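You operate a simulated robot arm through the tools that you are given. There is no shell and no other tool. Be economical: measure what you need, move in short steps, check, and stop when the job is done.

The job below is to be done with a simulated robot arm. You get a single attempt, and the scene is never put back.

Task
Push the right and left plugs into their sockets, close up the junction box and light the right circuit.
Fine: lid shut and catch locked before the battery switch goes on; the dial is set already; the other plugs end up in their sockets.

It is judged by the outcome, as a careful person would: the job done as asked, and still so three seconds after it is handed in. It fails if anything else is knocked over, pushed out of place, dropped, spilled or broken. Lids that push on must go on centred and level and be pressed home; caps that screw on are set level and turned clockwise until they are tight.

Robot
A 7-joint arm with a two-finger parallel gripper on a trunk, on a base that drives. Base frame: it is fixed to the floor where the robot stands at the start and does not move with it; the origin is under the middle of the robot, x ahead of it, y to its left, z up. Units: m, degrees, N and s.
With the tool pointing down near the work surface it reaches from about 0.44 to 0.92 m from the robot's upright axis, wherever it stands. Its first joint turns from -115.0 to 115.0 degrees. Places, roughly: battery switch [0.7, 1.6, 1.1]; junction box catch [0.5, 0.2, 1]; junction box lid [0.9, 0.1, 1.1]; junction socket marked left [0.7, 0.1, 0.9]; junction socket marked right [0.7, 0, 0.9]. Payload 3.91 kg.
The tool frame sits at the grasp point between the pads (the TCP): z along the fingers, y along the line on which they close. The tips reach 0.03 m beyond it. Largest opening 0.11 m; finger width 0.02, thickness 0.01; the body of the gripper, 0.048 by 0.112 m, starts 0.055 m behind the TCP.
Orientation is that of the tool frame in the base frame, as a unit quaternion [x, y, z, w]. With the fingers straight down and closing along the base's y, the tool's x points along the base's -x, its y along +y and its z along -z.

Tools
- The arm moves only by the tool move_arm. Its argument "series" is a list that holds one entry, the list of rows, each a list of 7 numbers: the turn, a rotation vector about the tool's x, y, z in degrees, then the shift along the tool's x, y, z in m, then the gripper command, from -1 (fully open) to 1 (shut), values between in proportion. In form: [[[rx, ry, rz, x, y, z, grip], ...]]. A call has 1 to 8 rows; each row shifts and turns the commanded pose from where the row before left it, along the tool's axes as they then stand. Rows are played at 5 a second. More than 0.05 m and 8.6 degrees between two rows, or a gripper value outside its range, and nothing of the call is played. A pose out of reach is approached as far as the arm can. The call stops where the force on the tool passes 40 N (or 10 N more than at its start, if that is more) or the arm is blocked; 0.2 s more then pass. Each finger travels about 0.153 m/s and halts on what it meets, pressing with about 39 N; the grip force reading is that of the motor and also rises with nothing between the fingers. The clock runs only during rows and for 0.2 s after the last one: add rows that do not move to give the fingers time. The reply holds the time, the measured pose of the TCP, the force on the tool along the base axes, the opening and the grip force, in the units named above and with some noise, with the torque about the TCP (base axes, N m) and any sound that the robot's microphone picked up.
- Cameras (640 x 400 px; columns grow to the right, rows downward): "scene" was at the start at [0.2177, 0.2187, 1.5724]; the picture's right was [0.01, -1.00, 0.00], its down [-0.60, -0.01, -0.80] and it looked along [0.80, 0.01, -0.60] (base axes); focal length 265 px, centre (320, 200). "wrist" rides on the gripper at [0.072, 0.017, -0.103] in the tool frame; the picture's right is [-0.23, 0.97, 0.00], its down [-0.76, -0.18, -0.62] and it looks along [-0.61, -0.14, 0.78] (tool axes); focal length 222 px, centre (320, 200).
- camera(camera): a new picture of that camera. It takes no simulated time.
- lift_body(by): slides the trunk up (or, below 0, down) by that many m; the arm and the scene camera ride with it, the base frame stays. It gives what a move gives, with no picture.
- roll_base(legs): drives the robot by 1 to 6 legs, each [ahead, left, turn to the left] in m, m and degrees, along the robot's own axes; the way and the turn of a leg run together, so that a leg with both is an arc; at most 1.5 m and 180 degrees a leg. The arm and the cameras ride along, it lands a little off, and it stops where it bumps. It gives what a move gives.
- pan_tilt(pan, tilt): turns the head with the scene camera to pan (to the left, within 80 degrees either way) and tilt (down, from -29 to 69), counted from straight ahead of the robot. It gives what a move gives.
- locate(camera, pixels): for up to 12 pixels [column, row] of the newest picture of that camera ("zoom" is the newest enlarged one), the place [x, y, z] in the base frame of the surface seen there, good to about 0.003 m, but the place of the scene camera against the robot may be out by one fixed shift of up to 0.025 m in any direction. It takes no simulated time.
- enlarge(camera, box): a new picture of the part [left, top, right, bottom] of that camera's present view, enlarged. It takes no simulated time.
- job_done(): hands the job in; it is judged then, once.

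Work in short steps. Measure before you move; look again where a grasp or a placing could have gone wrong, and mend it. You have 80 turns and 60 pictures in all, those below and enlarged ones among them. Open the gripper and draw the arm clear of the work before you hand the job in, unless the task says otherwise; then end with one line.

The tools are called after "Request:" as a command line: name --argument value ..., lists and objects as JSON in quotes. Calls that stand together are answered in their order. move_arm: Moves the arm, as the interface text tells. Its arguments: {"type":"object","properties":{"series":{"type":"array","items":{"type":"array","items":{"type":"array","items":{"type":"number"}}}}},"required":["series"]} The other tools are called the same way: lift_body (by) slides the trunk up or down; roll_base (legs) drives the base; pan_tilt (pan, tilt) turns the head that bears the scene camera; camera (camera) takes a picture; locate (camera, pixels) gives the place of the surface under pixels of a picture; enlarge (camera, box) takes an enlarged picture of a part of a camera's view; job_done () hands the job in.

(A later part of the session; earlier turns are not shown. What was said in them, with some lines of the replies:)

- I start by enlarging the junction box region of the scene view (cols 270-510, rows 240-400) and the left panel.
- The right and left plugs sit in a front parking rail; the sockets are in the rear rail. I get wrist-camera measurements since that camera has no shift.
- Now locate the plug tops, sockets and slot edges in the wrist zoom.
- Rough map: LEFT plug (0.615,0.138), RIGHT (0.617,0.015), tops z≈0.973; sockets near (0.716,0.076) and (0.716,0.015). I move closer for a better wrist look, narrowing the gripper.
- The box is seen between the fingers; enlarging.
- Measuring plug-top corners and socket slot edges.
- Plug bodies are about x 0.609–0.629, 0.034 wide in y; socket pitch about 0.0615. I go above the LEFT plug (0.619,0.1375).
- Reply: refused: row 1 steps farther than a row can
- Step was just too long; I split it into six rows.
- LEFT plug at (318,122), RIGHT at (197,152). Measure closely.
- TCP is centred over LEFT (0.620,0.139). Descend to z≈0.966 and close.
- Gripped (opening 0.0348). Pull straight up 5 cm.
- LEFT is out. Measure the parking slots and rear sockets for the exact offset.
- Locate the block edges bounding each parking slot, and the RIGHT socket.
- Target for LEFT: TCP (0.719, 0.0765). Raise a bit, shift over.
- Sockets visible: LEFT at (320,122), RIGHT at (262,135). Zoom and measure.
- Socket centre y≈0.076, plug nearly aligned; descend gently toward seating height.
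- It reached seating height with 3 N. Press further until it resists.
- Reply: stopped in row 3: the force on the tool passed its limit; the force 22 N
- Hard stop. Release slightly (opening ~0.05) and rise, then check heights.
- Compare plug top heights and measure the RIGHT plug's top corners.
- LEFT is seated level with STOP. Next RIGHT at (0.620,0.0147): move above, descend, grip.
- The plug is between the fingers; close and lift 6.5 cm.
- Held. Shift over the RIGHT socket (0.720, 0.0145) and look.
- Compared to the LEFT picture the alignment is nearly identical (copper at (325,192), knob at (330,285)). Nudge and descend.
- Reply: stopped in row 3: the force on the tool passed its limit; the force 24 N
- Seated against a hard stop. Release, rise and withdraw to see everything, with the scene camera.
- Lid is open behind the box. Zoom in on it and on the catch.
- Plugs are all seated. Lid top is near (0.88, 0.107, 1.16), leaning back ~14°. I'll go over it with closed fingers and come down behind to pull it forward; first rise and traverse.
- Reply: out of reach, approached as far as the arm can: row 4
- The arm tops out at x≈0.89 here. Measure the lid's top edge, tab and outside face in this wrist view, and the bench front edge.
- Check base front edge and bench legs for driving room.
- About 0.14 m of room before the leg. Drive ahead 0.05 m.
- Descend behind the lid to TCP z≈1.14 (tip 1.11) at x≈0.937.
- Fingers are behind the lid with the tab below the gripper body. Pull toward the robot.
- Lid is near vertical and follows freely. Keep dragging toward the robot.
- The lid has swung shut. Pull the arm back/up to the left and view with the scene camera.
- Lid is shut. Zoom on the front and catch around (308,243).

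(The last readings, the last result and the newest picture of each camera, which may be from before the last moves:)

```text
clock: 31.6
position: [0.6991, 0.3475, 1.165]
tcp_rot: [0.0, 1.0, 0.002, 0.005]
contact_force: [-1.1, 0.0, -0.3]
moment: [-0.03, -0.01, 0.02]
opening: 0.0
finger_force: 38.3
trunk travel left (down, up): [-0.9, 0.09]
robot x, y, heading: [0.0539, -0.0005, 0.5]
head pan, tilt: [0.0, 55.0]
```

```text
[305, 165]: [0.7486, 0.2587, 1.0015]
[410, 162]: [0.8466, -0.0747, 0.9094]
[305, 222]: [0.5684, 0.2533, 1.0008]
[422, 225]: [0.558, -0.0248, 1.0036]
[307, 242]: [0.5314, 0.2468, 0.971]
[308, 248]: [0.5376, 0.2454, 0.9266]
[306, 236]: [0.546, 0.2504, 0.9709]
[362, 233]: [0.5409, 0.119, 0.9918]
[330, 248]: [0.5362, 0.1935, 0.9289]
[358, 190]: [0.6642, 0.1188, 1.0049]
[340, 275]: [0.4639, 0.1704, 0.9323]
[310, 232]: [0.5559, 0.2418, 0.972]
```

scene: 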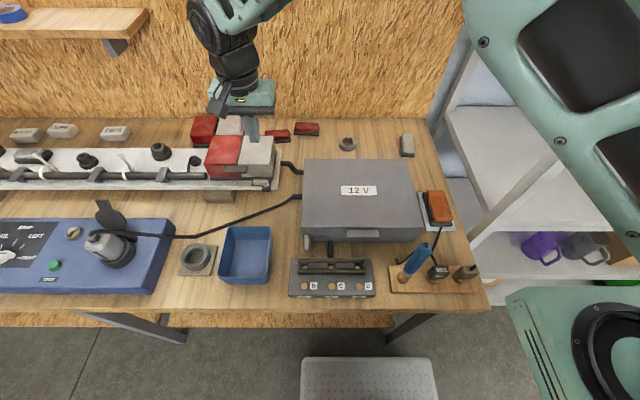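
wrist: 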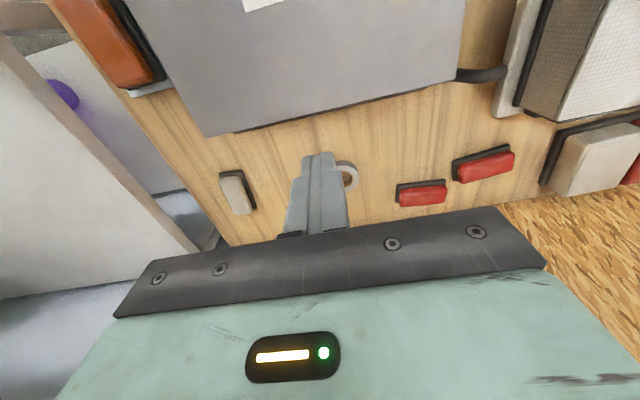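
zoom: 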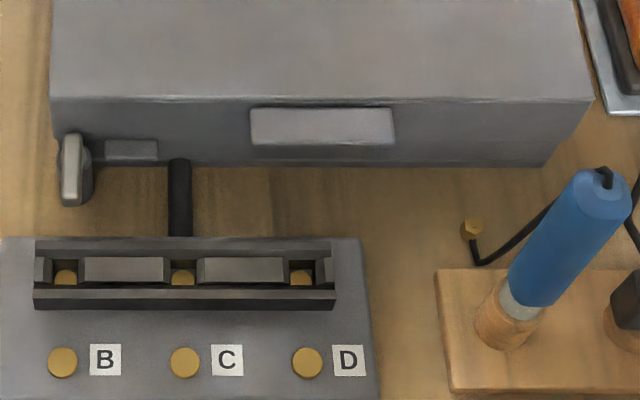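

Need a closer look at the catch from the front. Drive the base back 0.12 m, which brings the arm back too.

Request:
roll_base --legs '[[-0.12, 0, 0]]'

Request:
move_arm --series '[[[0, 0, 0, 0.04, -0.02, 0, 1], [0, 0, 0, 0.04, -0.02, 0, 1], [0, 0, 0, 0.035, -0.02, 0.02, 1], [0, 0, 0, 0.03, -0.02, 0.02, 1], [0, 0, 0, 0, 0, 0.02, 1], [0, 0, 0, 0, 0, 0, 1]]]'

Request:
camera --camera "wrist"

```text
clock: 32.8
position: [0.5787, 0.3485, 1.1646]
tcp_rot: [-0.002, 1.0, 0.002, 0.005]
contact_force: [-0.4, -0.4, -0.2]
moment: [-0.01, 0.03, -0.02]
opening: 0.0
finger_force: 37.7
trunk travel left (down, up): [-0.9, 0.09]
robot x, y, heading: [-0.0718, -0.0017, 0.4]
head pan, tilt: [0.0, 55.0]
```

```text
clock: 34.2
position: [0.4328, 0.267, 1.1044]
tcp_rot: [-0.003, 1.0, 0.001, 0.005]
contact_force: [-0.4, -0.9, 0.0]
moment: [-0.02, -0.02, 0.02]
opening: 0.0001
finger_force: 37.8
trunk travel left (down, up): [-0.9, 0.09]
robot x, y, heading: [-0.0709, -0.0024, 0.4]
head pan, tilt: [0.0, 55.0]
```

```text
29 pictures are left
```

wrist: 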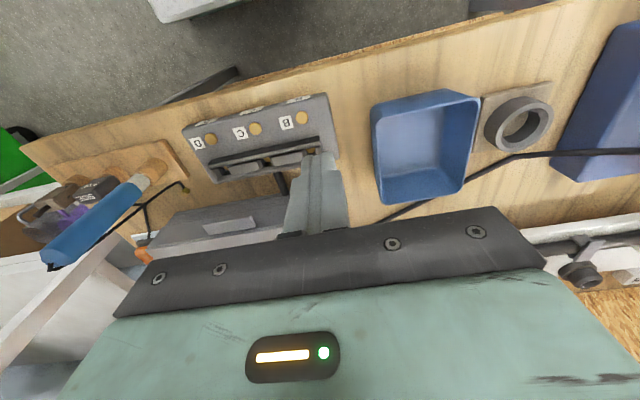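

The fingers hide the catch. Shift left 0.08 m and look again.

Request:
move_arm --series '[[[0, 0, 0, 0, 0.04, 0, 1], [0, 0, 0, 0.01, 0.04, 0.01, 1], [0, 0, 0, 0.01, 0, 0.01, 1]]]'

Request:
enlarge --camera "wrist" --box '[140, 130, 316, 240]'

```text
clock: 35.0
position: [0.4133, 0.3463, 1.0804]
tcp_rot: [-0.002, 1.0, 0.002, 0.005]
contact_force: [-0.1, 1.0, 0.0]
moment: [-0.01, -0.03, 0.02]
opening: 0.0001
finger_force: 37.7
trunk travel left (down, up): [-0.9, 0.09]
robot x, y, heading: [-0.0716, -0.0003, -0.0]
head pan, tilt: [0.0, 55.0]
```

```text
3.64 times, centred on (228, 185) of wrist
```

zoom: 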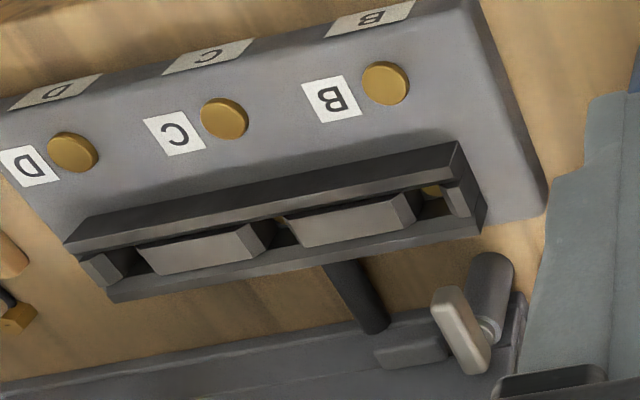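

Locate the catch boss, lever and keeper plate.

Request:
locate --camera "zoom" --pixels '[[492, 265], [490, 300], [480, 325], [440, 295], [460, 325], [478, 365], [488, 350], [410, 340], [380, 355], [440, 345], [510, 310], [505, 350]]'

Request:
enlarge --camera "wrist" --box '[236, 185, 300, 240]'

Request:
enlarge --camera "scene" --box '[280, 135, 360, 185]'

```text
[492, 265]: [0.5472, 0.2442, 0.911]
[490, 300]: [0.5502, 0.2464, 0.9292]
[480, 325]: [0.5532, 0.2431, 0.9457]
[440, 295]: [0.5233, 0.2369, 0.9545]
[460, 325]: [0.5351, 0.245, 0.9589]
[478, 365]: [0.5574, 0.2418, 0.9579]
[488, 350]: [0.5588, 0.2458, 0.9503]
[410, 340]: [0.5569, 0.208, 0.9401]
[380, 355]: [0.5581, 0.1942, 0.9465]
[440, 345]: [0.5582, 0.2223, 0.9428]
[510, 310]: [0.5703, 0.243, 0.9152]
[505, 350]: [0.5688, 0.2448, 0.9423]
```

```text
7.27 times, centred on (268, 212) of wrist
```

zoom: 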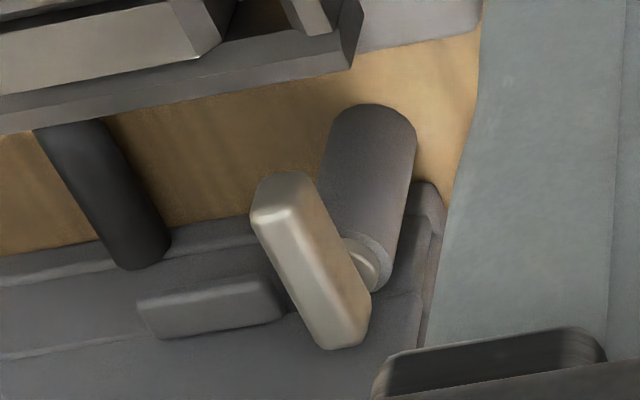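

```text
8.00 times, centred on (320, 160) of scene
```

zoom: 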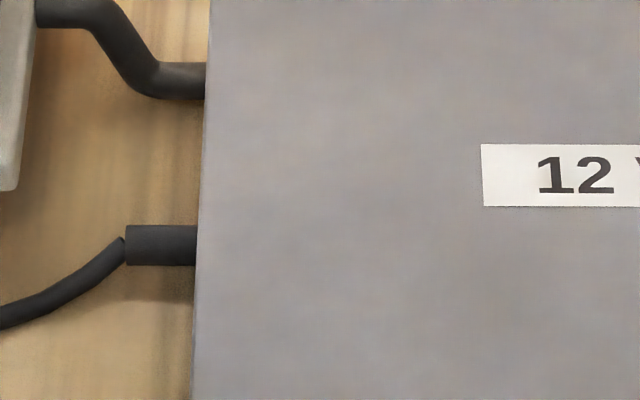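

Reading: a vertical post at (0.555,0.245) carries a pale lever at z≈0.957 pointing toward the robot; the keeper plate (y 0.194–0.222, z≈0.945) hangs from the lid. The lever should swing toward −y over the keeper. Check lever heights more closely.

Request:
enlarge --camera "wrist" --box '[236, 185, 300, 240]'

Request:
locate --camera "zoom" --pixels '[[285, 195], [270, 230], [300, 270], [320, 320], [345, 340], [335, 270], [365, 315], [355, 260], [210, 285], [200, 315], [270, 295], [60, 80]]'

```text
7.27 times, centred on (268, 212) of wrist
```

zoom: 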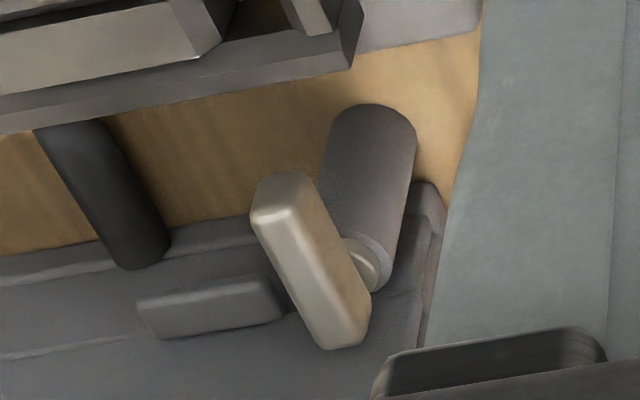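

```text
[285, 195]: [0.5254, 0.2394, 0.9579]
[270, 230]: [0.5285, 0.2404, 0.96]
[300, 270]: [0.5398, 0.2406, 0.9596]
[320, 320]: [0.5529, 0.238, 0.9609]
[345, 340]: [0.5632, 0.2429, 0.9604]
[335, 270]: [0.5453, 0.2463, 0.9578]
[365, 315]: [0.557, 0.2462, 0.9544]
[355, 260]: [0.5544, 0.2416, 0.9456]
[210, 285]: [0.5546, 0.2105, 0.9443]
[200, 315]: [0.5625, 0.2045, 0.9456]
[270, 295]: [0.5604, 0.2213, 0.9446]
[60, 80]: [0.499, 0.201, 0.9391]
```

Lever spans z 0.950–0.960, y 0.237–0.247. Move closed fingers to its +y side and descend to tip z≈0.949.

Request:
move_arm --series '[[[0, 0, 0, -0.04, -0.02, 0.0, 1], [0, 0, 0, -0.04, -0.02, 0.01, 1], [0, 0, 0, -0.037, -0.021, 0.02, 1], [0, 0, 0, 0, 0, 0.035, 1], [0, 0, 0, 0, 0, 0.036, 1], [0, 0, 0, 0, 0, 0, 1]]]'

Request:
camera --camera "wrist"

```text
clock: 36.4
position: [0.5332, 0.2856, 0.9856]
tcp_rot: [-0.001, 1.0, 0.002, 0.006]
contact_force: [0.8, -0.9, 0.0]
moment: [0.0, 0.0, 0.0]
opening: 0.0
finger_force: 37.7
trunk travel left (down, up): [-0.9, 0.09]
robot x, y, heading: [-0.0679, 0.0005, 0.3]
head pan, tilt: [0.0, 55.0]
```

```text
24 pictures are left
```

wrist: 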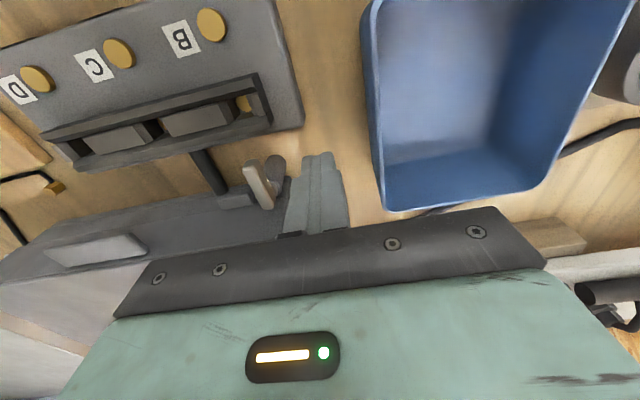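

Positioned beside the lever. Push along the arc toward −y then +x.

Request:
move_arm --series '[[[0, 0, 0, 0.002, -0.023, 0.006, 1], [0, 0, 0, 0.005, -0.016, 0, 1], [0, 0, 0, -0.003, -0.015, 0, 1], [0, 0, 0, -0.01, -0.012, 0, 1], [0, 0, 0, 0, 0, 0, 1]]]'

Request:
camera --camera "wrist"

```text
clock: 37.6
position: [0.5382, 0.2219, 0.9802]
tcp_rot: [-0.003, 1.0, 0.002, 0.006]
contact_force: [-0.5, -0.4, -0.1]
moment: [-0.01, -0.01, 0.06]
opening: 0.0
finger_force: 37.4
trunk travel left (down, up): [-0.9, 0.09]
robot x, y, heading: [-0.0698, -0.0013, 0.3]
head pan, tilt: [0.0, 55.0]
```

```text
23 pictures are left
```

wrist: 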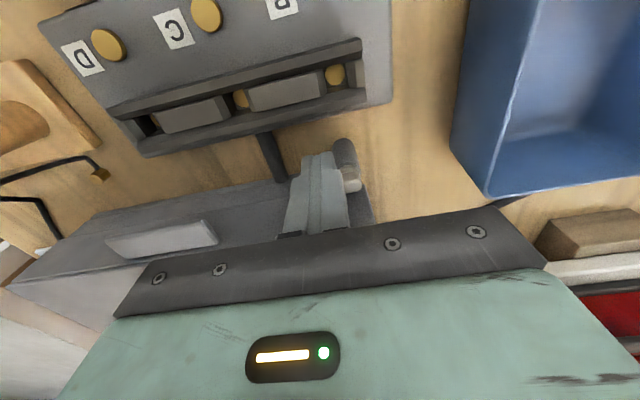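

The lever is turning. Press a bit further toward +x to seat it.

Request:
move_arm --series '[[[0, 0, 0, -0.004, -0.002, 0, 1], [0, 0, 0, -0.004, 0, 0, 1], [0, 0, 0, -0.004, 0, 0, 1], [0, 0, 0, -0.004, 0, 0, 1]]]'

Request:
move_arm --series '[[[0, 0, 0, 0.015, 0, 0, 1], [0, 0, 0, 0.01, 0, -0.03, 1], [0, 0, 0, 0.02, 0.03, -0.03, 1], [0, 0, 0, 0.02, 0.04, -0.02, 1], [0, 0, 0, 0.02, 0.04, -0.0, 1]]]'

Request:
enlarge --camera "wrist" --box '[160, 130, 320, 230]'

```text
clock: 38.4
position: [0.5393, 0.2206, 0.9754]
tcp_rot: [-0.005, 1.0, -0.001, -0.004]
contact_force: [-5.9, -0.1, 1.5]
moment: [0.1, 0.08, -0.02]
opening: 0.0
finger_force: 37.2
trunk travel left (down, up): [-0.9, 0.09]
robot x, y, heading: [-0.0701, -0.0001, 0.3]
head pan, tilt: [0.0, 55.0]
stopped in row 3: the force on the tool passed its limit (the readings are from after the stop); the commanded pose is now the measured one
```

```text
clock: 39.6
position: [0.4532, 0.3289, 1.0562]
tcp_rot: [-0.004, 1.0, -0.001, -0.003]
contact_force: [-0.4, 0.7, -0.4]
moment: [0.02, 0.0, 0.0]
opening: 0.0002
finger_force: 37.7
trunk travel left (down, up): [-0.9, 0.09]
robot x, y, heading: [-0.0705, -0.0001, 0.2]
head pan, tilt: [0.0, 55.0]
```

```text
4.00 times, centred on (240, 180) of wrist
```

zoom: 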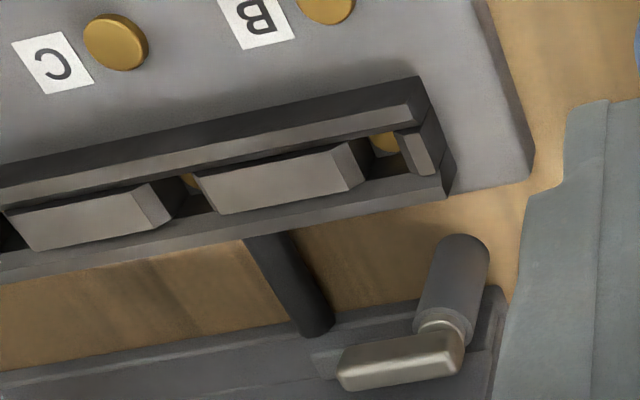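

The lever now lies over the keeper — catch locked. Raise the arm and look left for the battery switch.

Request:
move_arm --series '[[[0, 0, 0, 0.0, 0, -0.045, 1], [0, 0, 0, 0.0, 0, -0.045, 1], [0, 0, 0, 0.0, 0, -0.045, 1], [0, 0, 0, 0.0, -0.03, -0.035, 1], [0, 0, 0, 0.0, -0.04, -0.025, 1], [0, 0, 0, 0, -0.03, 0, 1]]]'

Request:
pan_tilt --pan 60 --tilt 30

Request:
camera --camera "scene"

```text
clock: 41.0
position: [0.4557, 0.2319, 1.2512]
tcp_rot: [-0.006, 1.0, -0.002, -0.001]
contact_force: [-0.2, 1.0, 0.6]
moment: [-0.04, 0.01, -0.03]
opening: 0.0003
finger_force: 37.1
trunk travel left (down, up): [-0.9, 0.09]
robot x, y, heading: [-0.0707, 0.0006, 0.2]
head pan, tilt: [0.0, 55.0]
```

```text
clock: 42.3
position: [0.4561, 0.2325, 1.2519]
tcp_rot: [-0.005, 1.0, -0.002, -0.002]
contact_force: [0.4, -0.4, -0.1]
moment: [-0.02, 0.0, 0.01]
opening: 0.0
finger_force: 37.9
trunk travel left (down, up): [-0.9, 0.09]
robot x, y, heading: [-0.0711, -0.0018, 0.5]
head pan, tilt: [60.0, 30.0]
```

```text
21 pictures are left
```

scene: 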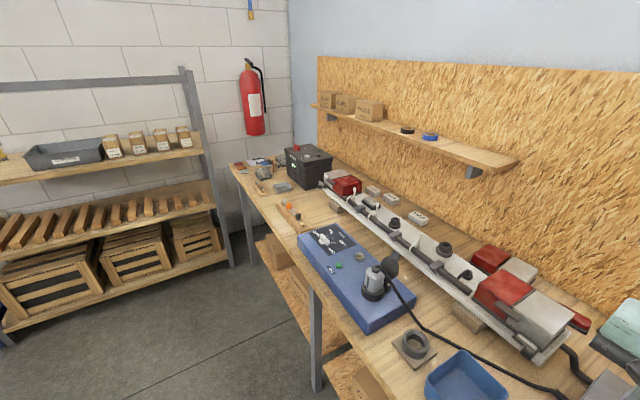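

Battery at about (308,165). Check rack clearance and the battery position.

Request:
locate --camera "scene" --pixels '[[308, 165], [298, 148], [235, 262], [200, 140], [100, 310], [230, 170], [208, 180], [250, 265], [390, 265], [330, 105]]'

Request:
enlarge --camera "scene" --box '[230, 135, 358, 215]'

Request:
enlarge --camera "scene" --box '[290, 215, 418, 295]'

```text
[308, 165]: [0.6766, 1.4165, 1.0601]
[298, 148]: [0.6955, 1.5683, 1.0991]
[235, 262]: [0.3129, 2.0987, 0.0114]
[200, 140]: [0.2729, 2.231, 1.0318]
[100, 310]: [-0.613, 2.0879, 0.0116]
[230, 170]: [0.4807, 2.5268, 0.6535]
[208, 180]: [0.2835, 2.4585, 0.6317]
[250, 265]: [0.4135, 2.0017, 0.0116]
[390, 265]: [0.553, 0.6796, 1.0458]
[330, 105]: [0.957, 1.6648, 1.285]
```

```text
5.00 times, centred on (294, 175) of scene
```

zoom: 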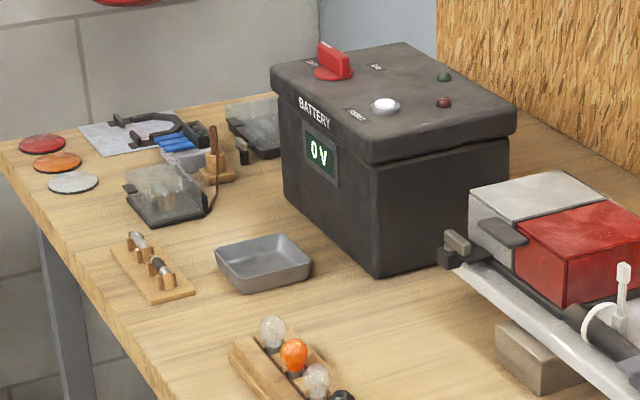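

```text
5.00 times, centred on (354, 255) of scene
```

zoom: 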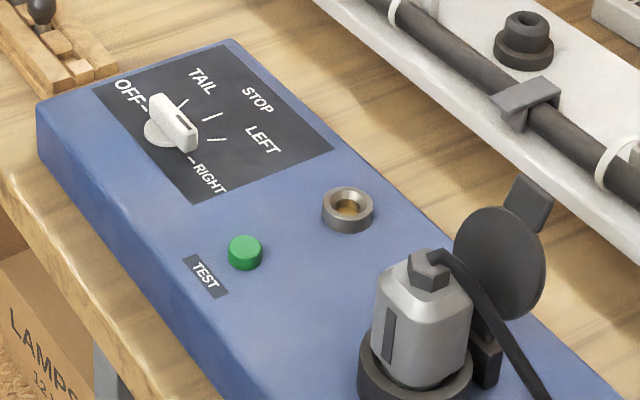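

Switch is the red knob on the battery top at about (0.70,1.57,1.10). Drive left 1.35 m; path is clear.

Request:
roll_base --legs '[[0, 1.35, 0]]'

Request:
pan_tilt --pan 10 --tilt 38

Request:
camera --camera "scene"

```text
clock: 49.0
position: [0.3847, 1.5968, 1.2517]
tcp_rot: [-0.04, 0.999, -0.002, -0.002]
contact_force: [0.4, -0.8, 0.1]
moment: [-0.01, 0.0, -0.02]
opening: 0.0
finger_force: 37.6
trunk travel left (down, up): [-0.9, 0.09]
robot x, y, heading: [-0.1273, 1.3251, 4.3]
head pan, tilt: [60.0, 30.0]
```

```text
clock: 50.2
position: [0.3841, 1.5973, 1.2522]
tcp_rot: [-0.04, 0.999, -0.003, -0.003]
contact_force: [0.8, -0.1, -0.6]
moment: [-0.03, -0.01, 0.01]
opening: 0.0
finger_force: 37.7
trunk travel left (down, up): [-0.9, 0.09]
robot x, y, heading: [-0.1257, 1.3304, 4.6]
head pan, tilt: [10.0, 38.0]
```

```text
18 pictures are left
```

scene: 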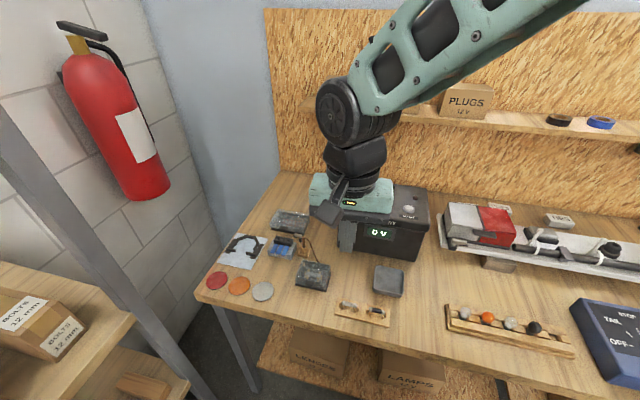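

The gripper hides the switch; use the wrist camera.

Request:
camera --camera "wrist"

```text
17 pictures are left
```

wrist: 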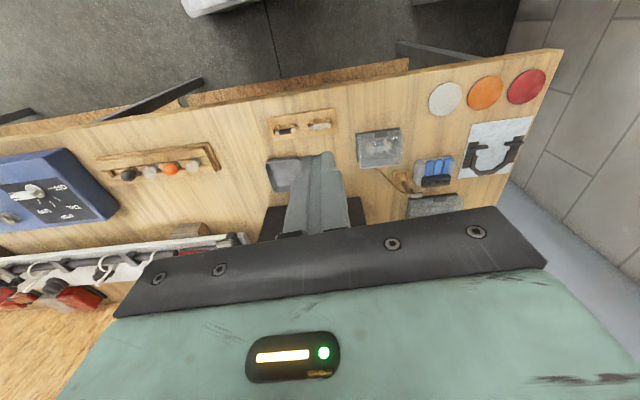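

Move forward and to the right for an unobstructed view of the battery top.

Request:
move_arm --series '[[[0, 0, 0, -0.04, -0.02, -0.02, 1], [0, 0, 0, -0.04, -0.02, -0.02, 1], [0, 0, 0, -0.04, -0.02, -0.02, 1], [0, 0, 0, -0.0, -0.04, 0, 1], [0, 0, 0, 0, -0.04, 0, 1], [0, 0, 0, 0, 0, 0, 1]]]'

Request:
camera --camera "wrist"

```text
clock: 51.6
position: [0.515, 1.468, 1.3067]
tcp_rot: [-0.04, 0.999, -0.001, -0.003]
contact_force: [-0.8, -1.3, 0.1]
moment: [-0.01, 0.0, 0.01]
opening: 0.0
finger_force: 37.6
trunk travel left (down, up): [-0.9, 0.09]
robot x, y, heading: [-0.1195, 1.3266, 4.4]
head pan, tilt: [10.0, 38.0]
```

```text
16 pictures are left
```

wrist: 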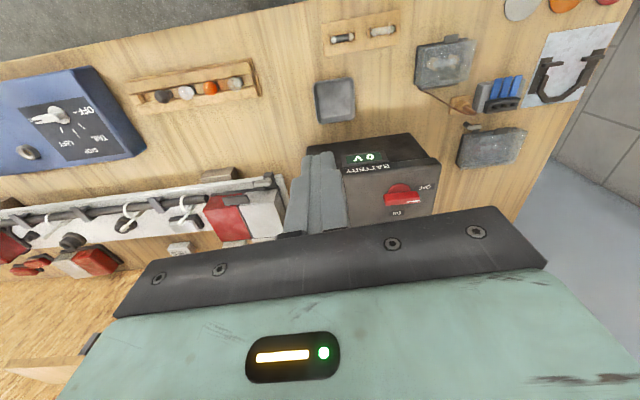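

Switch at (403,195). Zoom on it and locate its features.

Request:
enlarge --camera "wrist" --box '[347, 155, 443, 215]'

Request:
locate --camera "zoom" --pixels '[[270, 255], [470, 245], [370, 250], [350, 215], [330, 260], [440, 250], [320, 370], [530, 210], [370, 275], [250, 300], [480, 270]]'

Request:
enlarge --camera "wrist" --box '[0, 70, 128, 170]'

```text
6.67 times, centred on (395, 185) of wrist
```

zoom: 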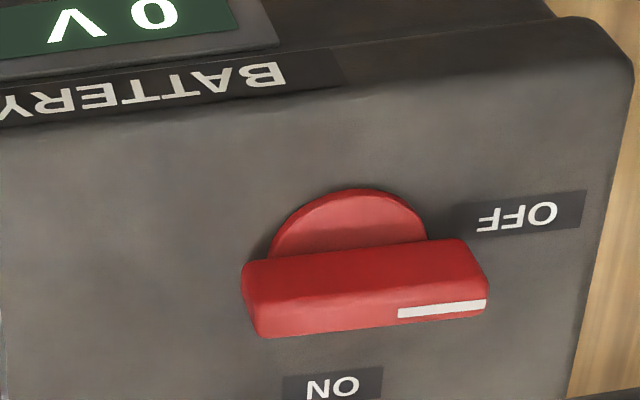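

```text
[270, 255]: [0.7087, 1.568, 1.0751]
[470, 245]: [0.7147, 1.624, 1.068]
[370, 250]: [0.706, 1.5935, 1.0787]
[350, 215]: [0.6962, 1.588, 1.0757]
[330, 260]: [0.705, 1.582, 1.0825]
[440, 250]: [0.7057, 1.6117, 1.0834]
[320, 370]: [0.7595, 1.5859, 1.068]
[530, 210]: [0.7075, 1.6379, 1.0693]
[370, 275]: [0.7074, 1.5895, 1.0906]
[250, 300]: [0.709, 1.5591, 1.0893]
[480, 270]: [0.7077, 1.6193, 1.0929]
```

```text
4.00 times, centred on (64, 120) of wrist
```

zoom: 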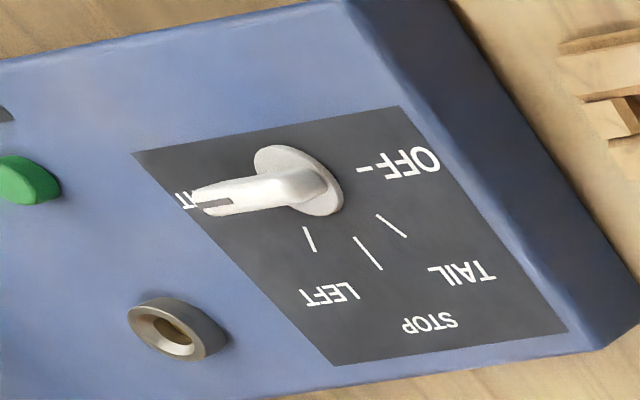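

Dial points at RIGHT. Switch knob: pivot ≈(0.7125,1.590), handle points +y (OFF); ON is +x, so turn clockwise. Position closed fingers on the robot side of the +y end.

Request:
move_arm --series '[[[0, 0, 0, -0.0269, 0.0223, 0.0178, 1], [0, 0, 0, -0.0269, 0.0223, 0.0178, 1], [0, 0, 0, -0.0269, 0.0223, 0.0178, 1], [0, 0, 0, -0.0269, 0.0223, 0.0178, 1], [0, 0, 0, -0.0269, 0.0223, 0.0178, 1], [0, 0, 0, -0.0269, 0.0223, 0.0178, 1], [0, 0, 0, 0, 0, 0.04, 1], [0, 0, 0, 0, 0, 0, 1]]]'

Request:
camera --camera "wrist"

```text
clock: 53.4
position: [0.6666, 1.6131, 1.162]
tcp_rot: [-0.04, 0.999, -0.002, -0.002]
contact_force: [0.4, -0.4, -0.2]
moment: [0.01, 0.01, 0.03]
opening: 0.0
finger_force: 37.3
trunk travel left (down, up): [-0.9, 0.09]
robot x, y, heading: [-0.1266, 1.3305, 4.3]
head pan, tilt: [10.0, 38.0]
```

```text
13 pictures are left
```

wrist: 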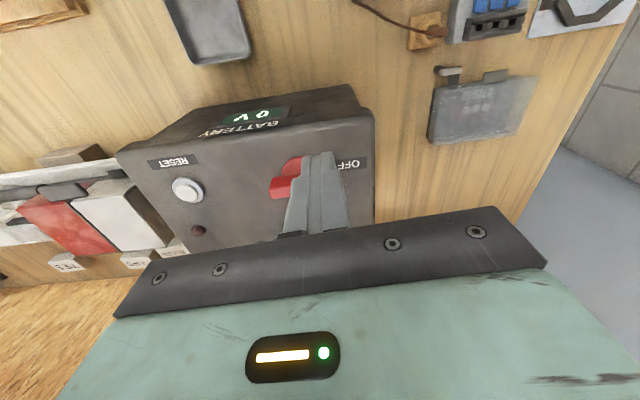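

Descend beside the handle and push along the arc.

Request:
move_arm --series '[[[0, 0, 0, 0, 0, 0.03, 1], [0, 0, 0, 0, 0, 0.017, 1], [0, 0, 0, -0.026, -0.001, 0, 1], [0, 0, 0, -0.0149, 0.0048, 0, 1], [0, 0, 0, -0.0148, -0.0036, 0, 1], [0, 0, 0, -0.0117, -0.0106, 0, 1], [0, 0, 0, -0.001, -0.005, 0, 1]]]'

Request:
camera --camera "wrist"

```text
clock: 55.1
position: [0.7194, 1.6044, 1.1157]
tcp_rot: [-0.044, 0.999, 0.004, -0.002]
contact_force: [3.7, 8.8, -2.9]
moment: [0.19, -0.05, -0.03]
opening: 0.0001
finger_force: 38.7
out of reach, approached as far as the arm can: row 5, 6
trunk travel left (down, up): [-0.9, 0.09]
robot x, y, heading: [-0.1262, 1.3278, 4.5]
head pan, tilt: [10.0, 38.0]
stopped in row 7: the force on the tool passed its limit (the readings are from after the stop); the commanded pose is now the measured one
```

```text
12 pictures are left
```

wrist: 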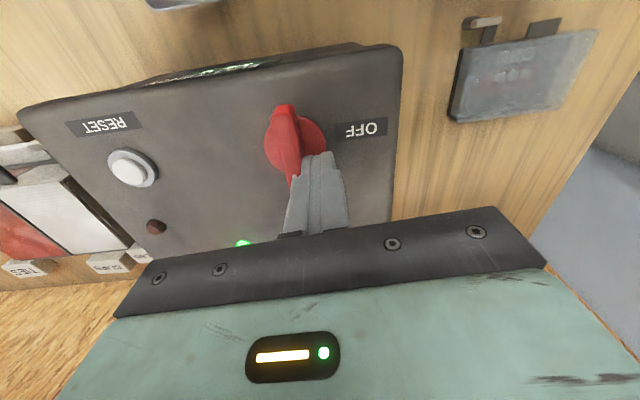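

The knob has turned to ON and the green LED lights at (242,243). Back off +y, rise, and check.

Request:
move_arm --series '[[[0, 0, 0, 0.0, 0.015, 0, 1], [0, 0, 0, 0.0, 0.01, -0.03, 1], [0, 0, 0, 0.03, 0, -0.04, 1], [0, 0, 0, 0.04, -0.03, -0.03, 1], [0, 0, 0, 0.04, -0.03, -0.03, 1], [0, 0, 0, 0.04, -0.03, -0.02, 1], [0, 0, 0, 0.03, -0.04, 0, 1], [0, 0, 0, 0, -0.04, 0, 1]]]'

Request:
enlarge --camera "wrist" --box '[310, 110, 486, 220]'

Request:
camera --camera "scene"

```text
refused: row 4 steps farther than a row can; nothing moved
```

```text
3.64 times, centred on (398, 165) of wrist
```

zoom: 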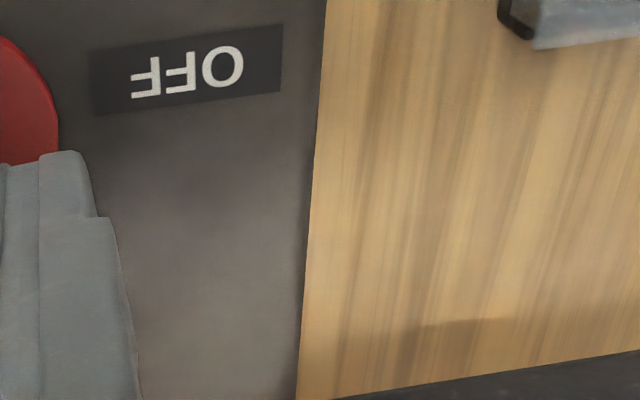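

```text
10 pictures are left
```

scene: 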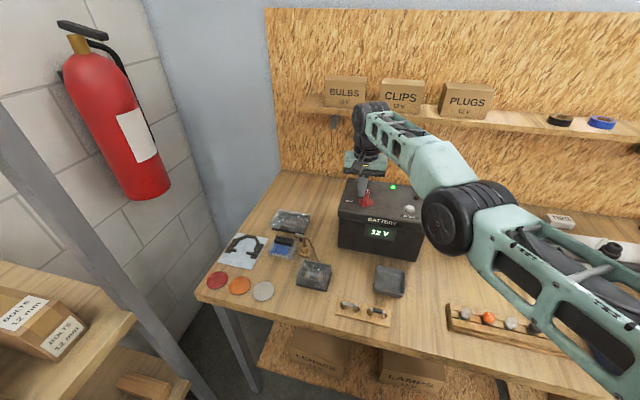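

Battery display shows about 12 V and the green LED is on. Back off with smaller steps.

Request:
move_arm --series '[[[0, 0, 0, 0.0, 0.015, 0, 1], [0, 0, 0, 0.0, 0.005, -0.03, 1], [0, 0, 0, 0.02, 0, -0.04, 1], [0, 0, 0, 0.03, -0.02, -0.03, 1], [0, 0, 0, 0.03, -0.02, -0.03, 1], [0, 0, 0, 0.035, -0.03, -0.01, 1], [0, 0, 0, 0.03, -0.035, 0, 1], [0, 0, 0, 0, -0.04, 0, 1]]]'

Request:
camera --camera "wrist"

```text
clock: 56.9
position: [0.5765, 1.4592, 1.2586]
tcp_rot: [-0.044, 0.999, 0.003, -0.001]
contact_force: [0.2, 1.4, 0.0]
moment: [-0.01, 0.01, 0.02]
opening: 0.0001
finger_force: 37.6
out of reach, approached as far as the arm can: row 1, 2
trunk travel left (down, up): [-0.9, 0.09]
robot x, y, heading: [-0.1234, 1.3277, 4.5]
head pan, tilt: [10.0, 38.0]
```

```text
9 pictures are left
```

wrist: 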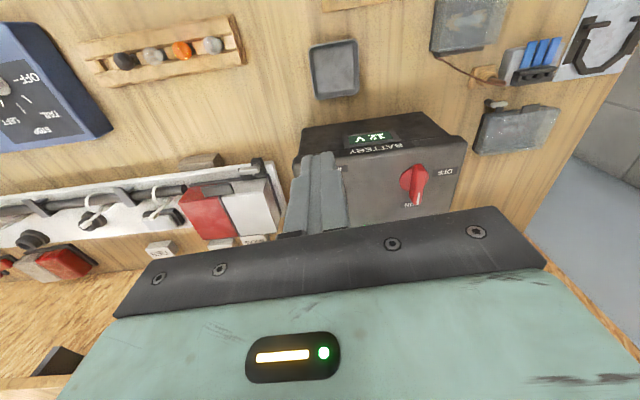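

Switch at ON, 12 V shown. Look right along the bench to verify the right lamp is lit.

Request:
pan_tilt --pan -45 --tilt 35

Request:
camera --camera "scene"

```text
clock: 58.2
position: [0.5786, 1.4599, 1.2581]
tcp_rot: [-0.042, 0.999, 0.004, -0.002]
contact_force: [-0.3, 0.6, -0.4]
moment: [0.01, -0.01, 0.0]
opening: 0.0
finger_force: 37.2
trunk travel left (down, up): [-0.9, 0.09]
robot x, y, heading: [-0.1228, 1.3291, 4.4]
head pan, tilt: [-45.0, 35.0]
```

```text
8 pictures are left
```

scene: 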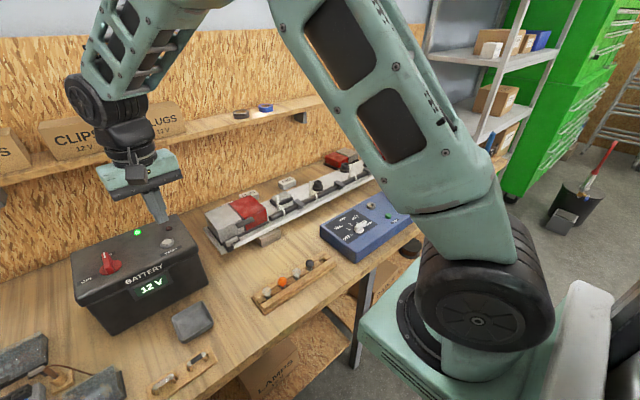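

The arm blocks the right lamps. Drive back right 0.95 m and look.

Request:
roll_base --legs '[[0, -0.95, -4.4]]'

Request:
pan_tilt --pan -20 --tilt 42

Request:
camera --camera "scene"

```text
clock: 63.2
position: [0.6115, 0.4212, 1.2573]
tcp_rot: [0.01, 1.0, 0.003, -0.001]
contact_force: [-0.8, -0.4, -0.3]
moment: [0.04, 0.01, -0.02]
opening: 0.0
finger_force: 37.8
trunk travel left (down, up): [-0.9, 0.09]
robot x, y, heading: [-0.1016, 0.3657, -1.5]
head pan, tilt: [-45.0, 35.0]
```

```text
clock: 64.1
position: [0.6118, 0.4218, 1.2586]
tcp_rot: [0.01, 1.0, 0.004, -0.002]
contact_force: [-0.2, 0.6, 0.0]
moment: [0.0, 0.01, 0.0]
opening: 0.0
finger_force: 37.7
trunk travel left (down, up): [-0.9, 0.09]
robot x, y, heading: [-0.1, 0.3621, -1.6]
head pan, tilt: [-20.0, 42.0]
```

```text
7 pictures are left
```

scene: 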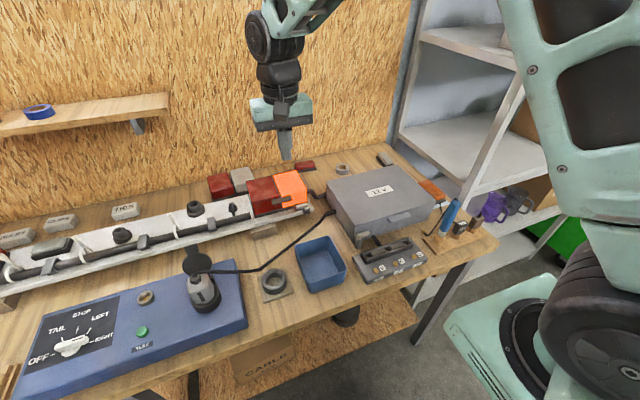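

The right-hand lamp glows orange at (292,187). Last check on lid and catch, then open the gripper.

Request:
enlarge --camera "scene" --box '[240, 150, 440, 275]'

Request:
move_arm --series '[[[0, 0, 0, 0.03, 0, -0.02, -1], [0, 0, 0, 0.04, 0, 0, -1], [0, 0, 0, 0.04, 0, 0, -1], [0, 0, 0, 0, 0, 0, -1]]]'

```text
3.20 times, centred on (340, 212) of scene
```

zoom: 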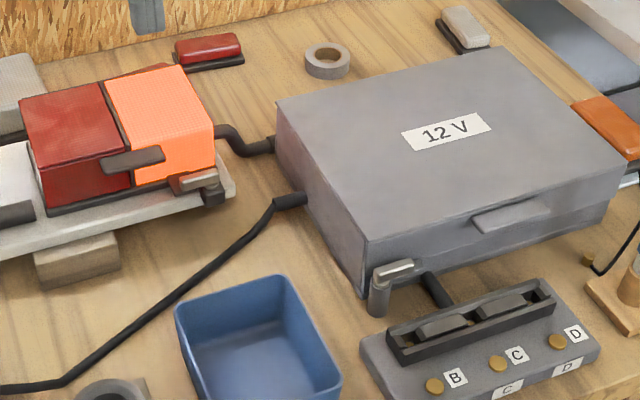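

```text
clock: 65.1
position: [0.5007, 0.4234, 1.2753]
tcp_rot: [0.01, 1.0, 0.003, -0.002]
contact_force: [-0.5, 0.3, 0.7]
moment: [0.0, 0.01, 0.04]
opening: 0.1101
finger_force: 0.1
trunk travel left (down, up): [-0.9, 0.09]
robot x, y, heading: [-0.0993, 0.3662, -1.7]
head pan, tilt: [-20.0, 42.0]
```

The lid is shut, the catch is over its keeper, the right lamp is lit, and the gripper is open and clear. Handing in.

Request:
job_done

```text
The job is handed in.
```

The right and left plugs are pushed into their sockets. The junction box lid was shut and its catch locked before I turned the battery switch on, and the right lamp is lit.
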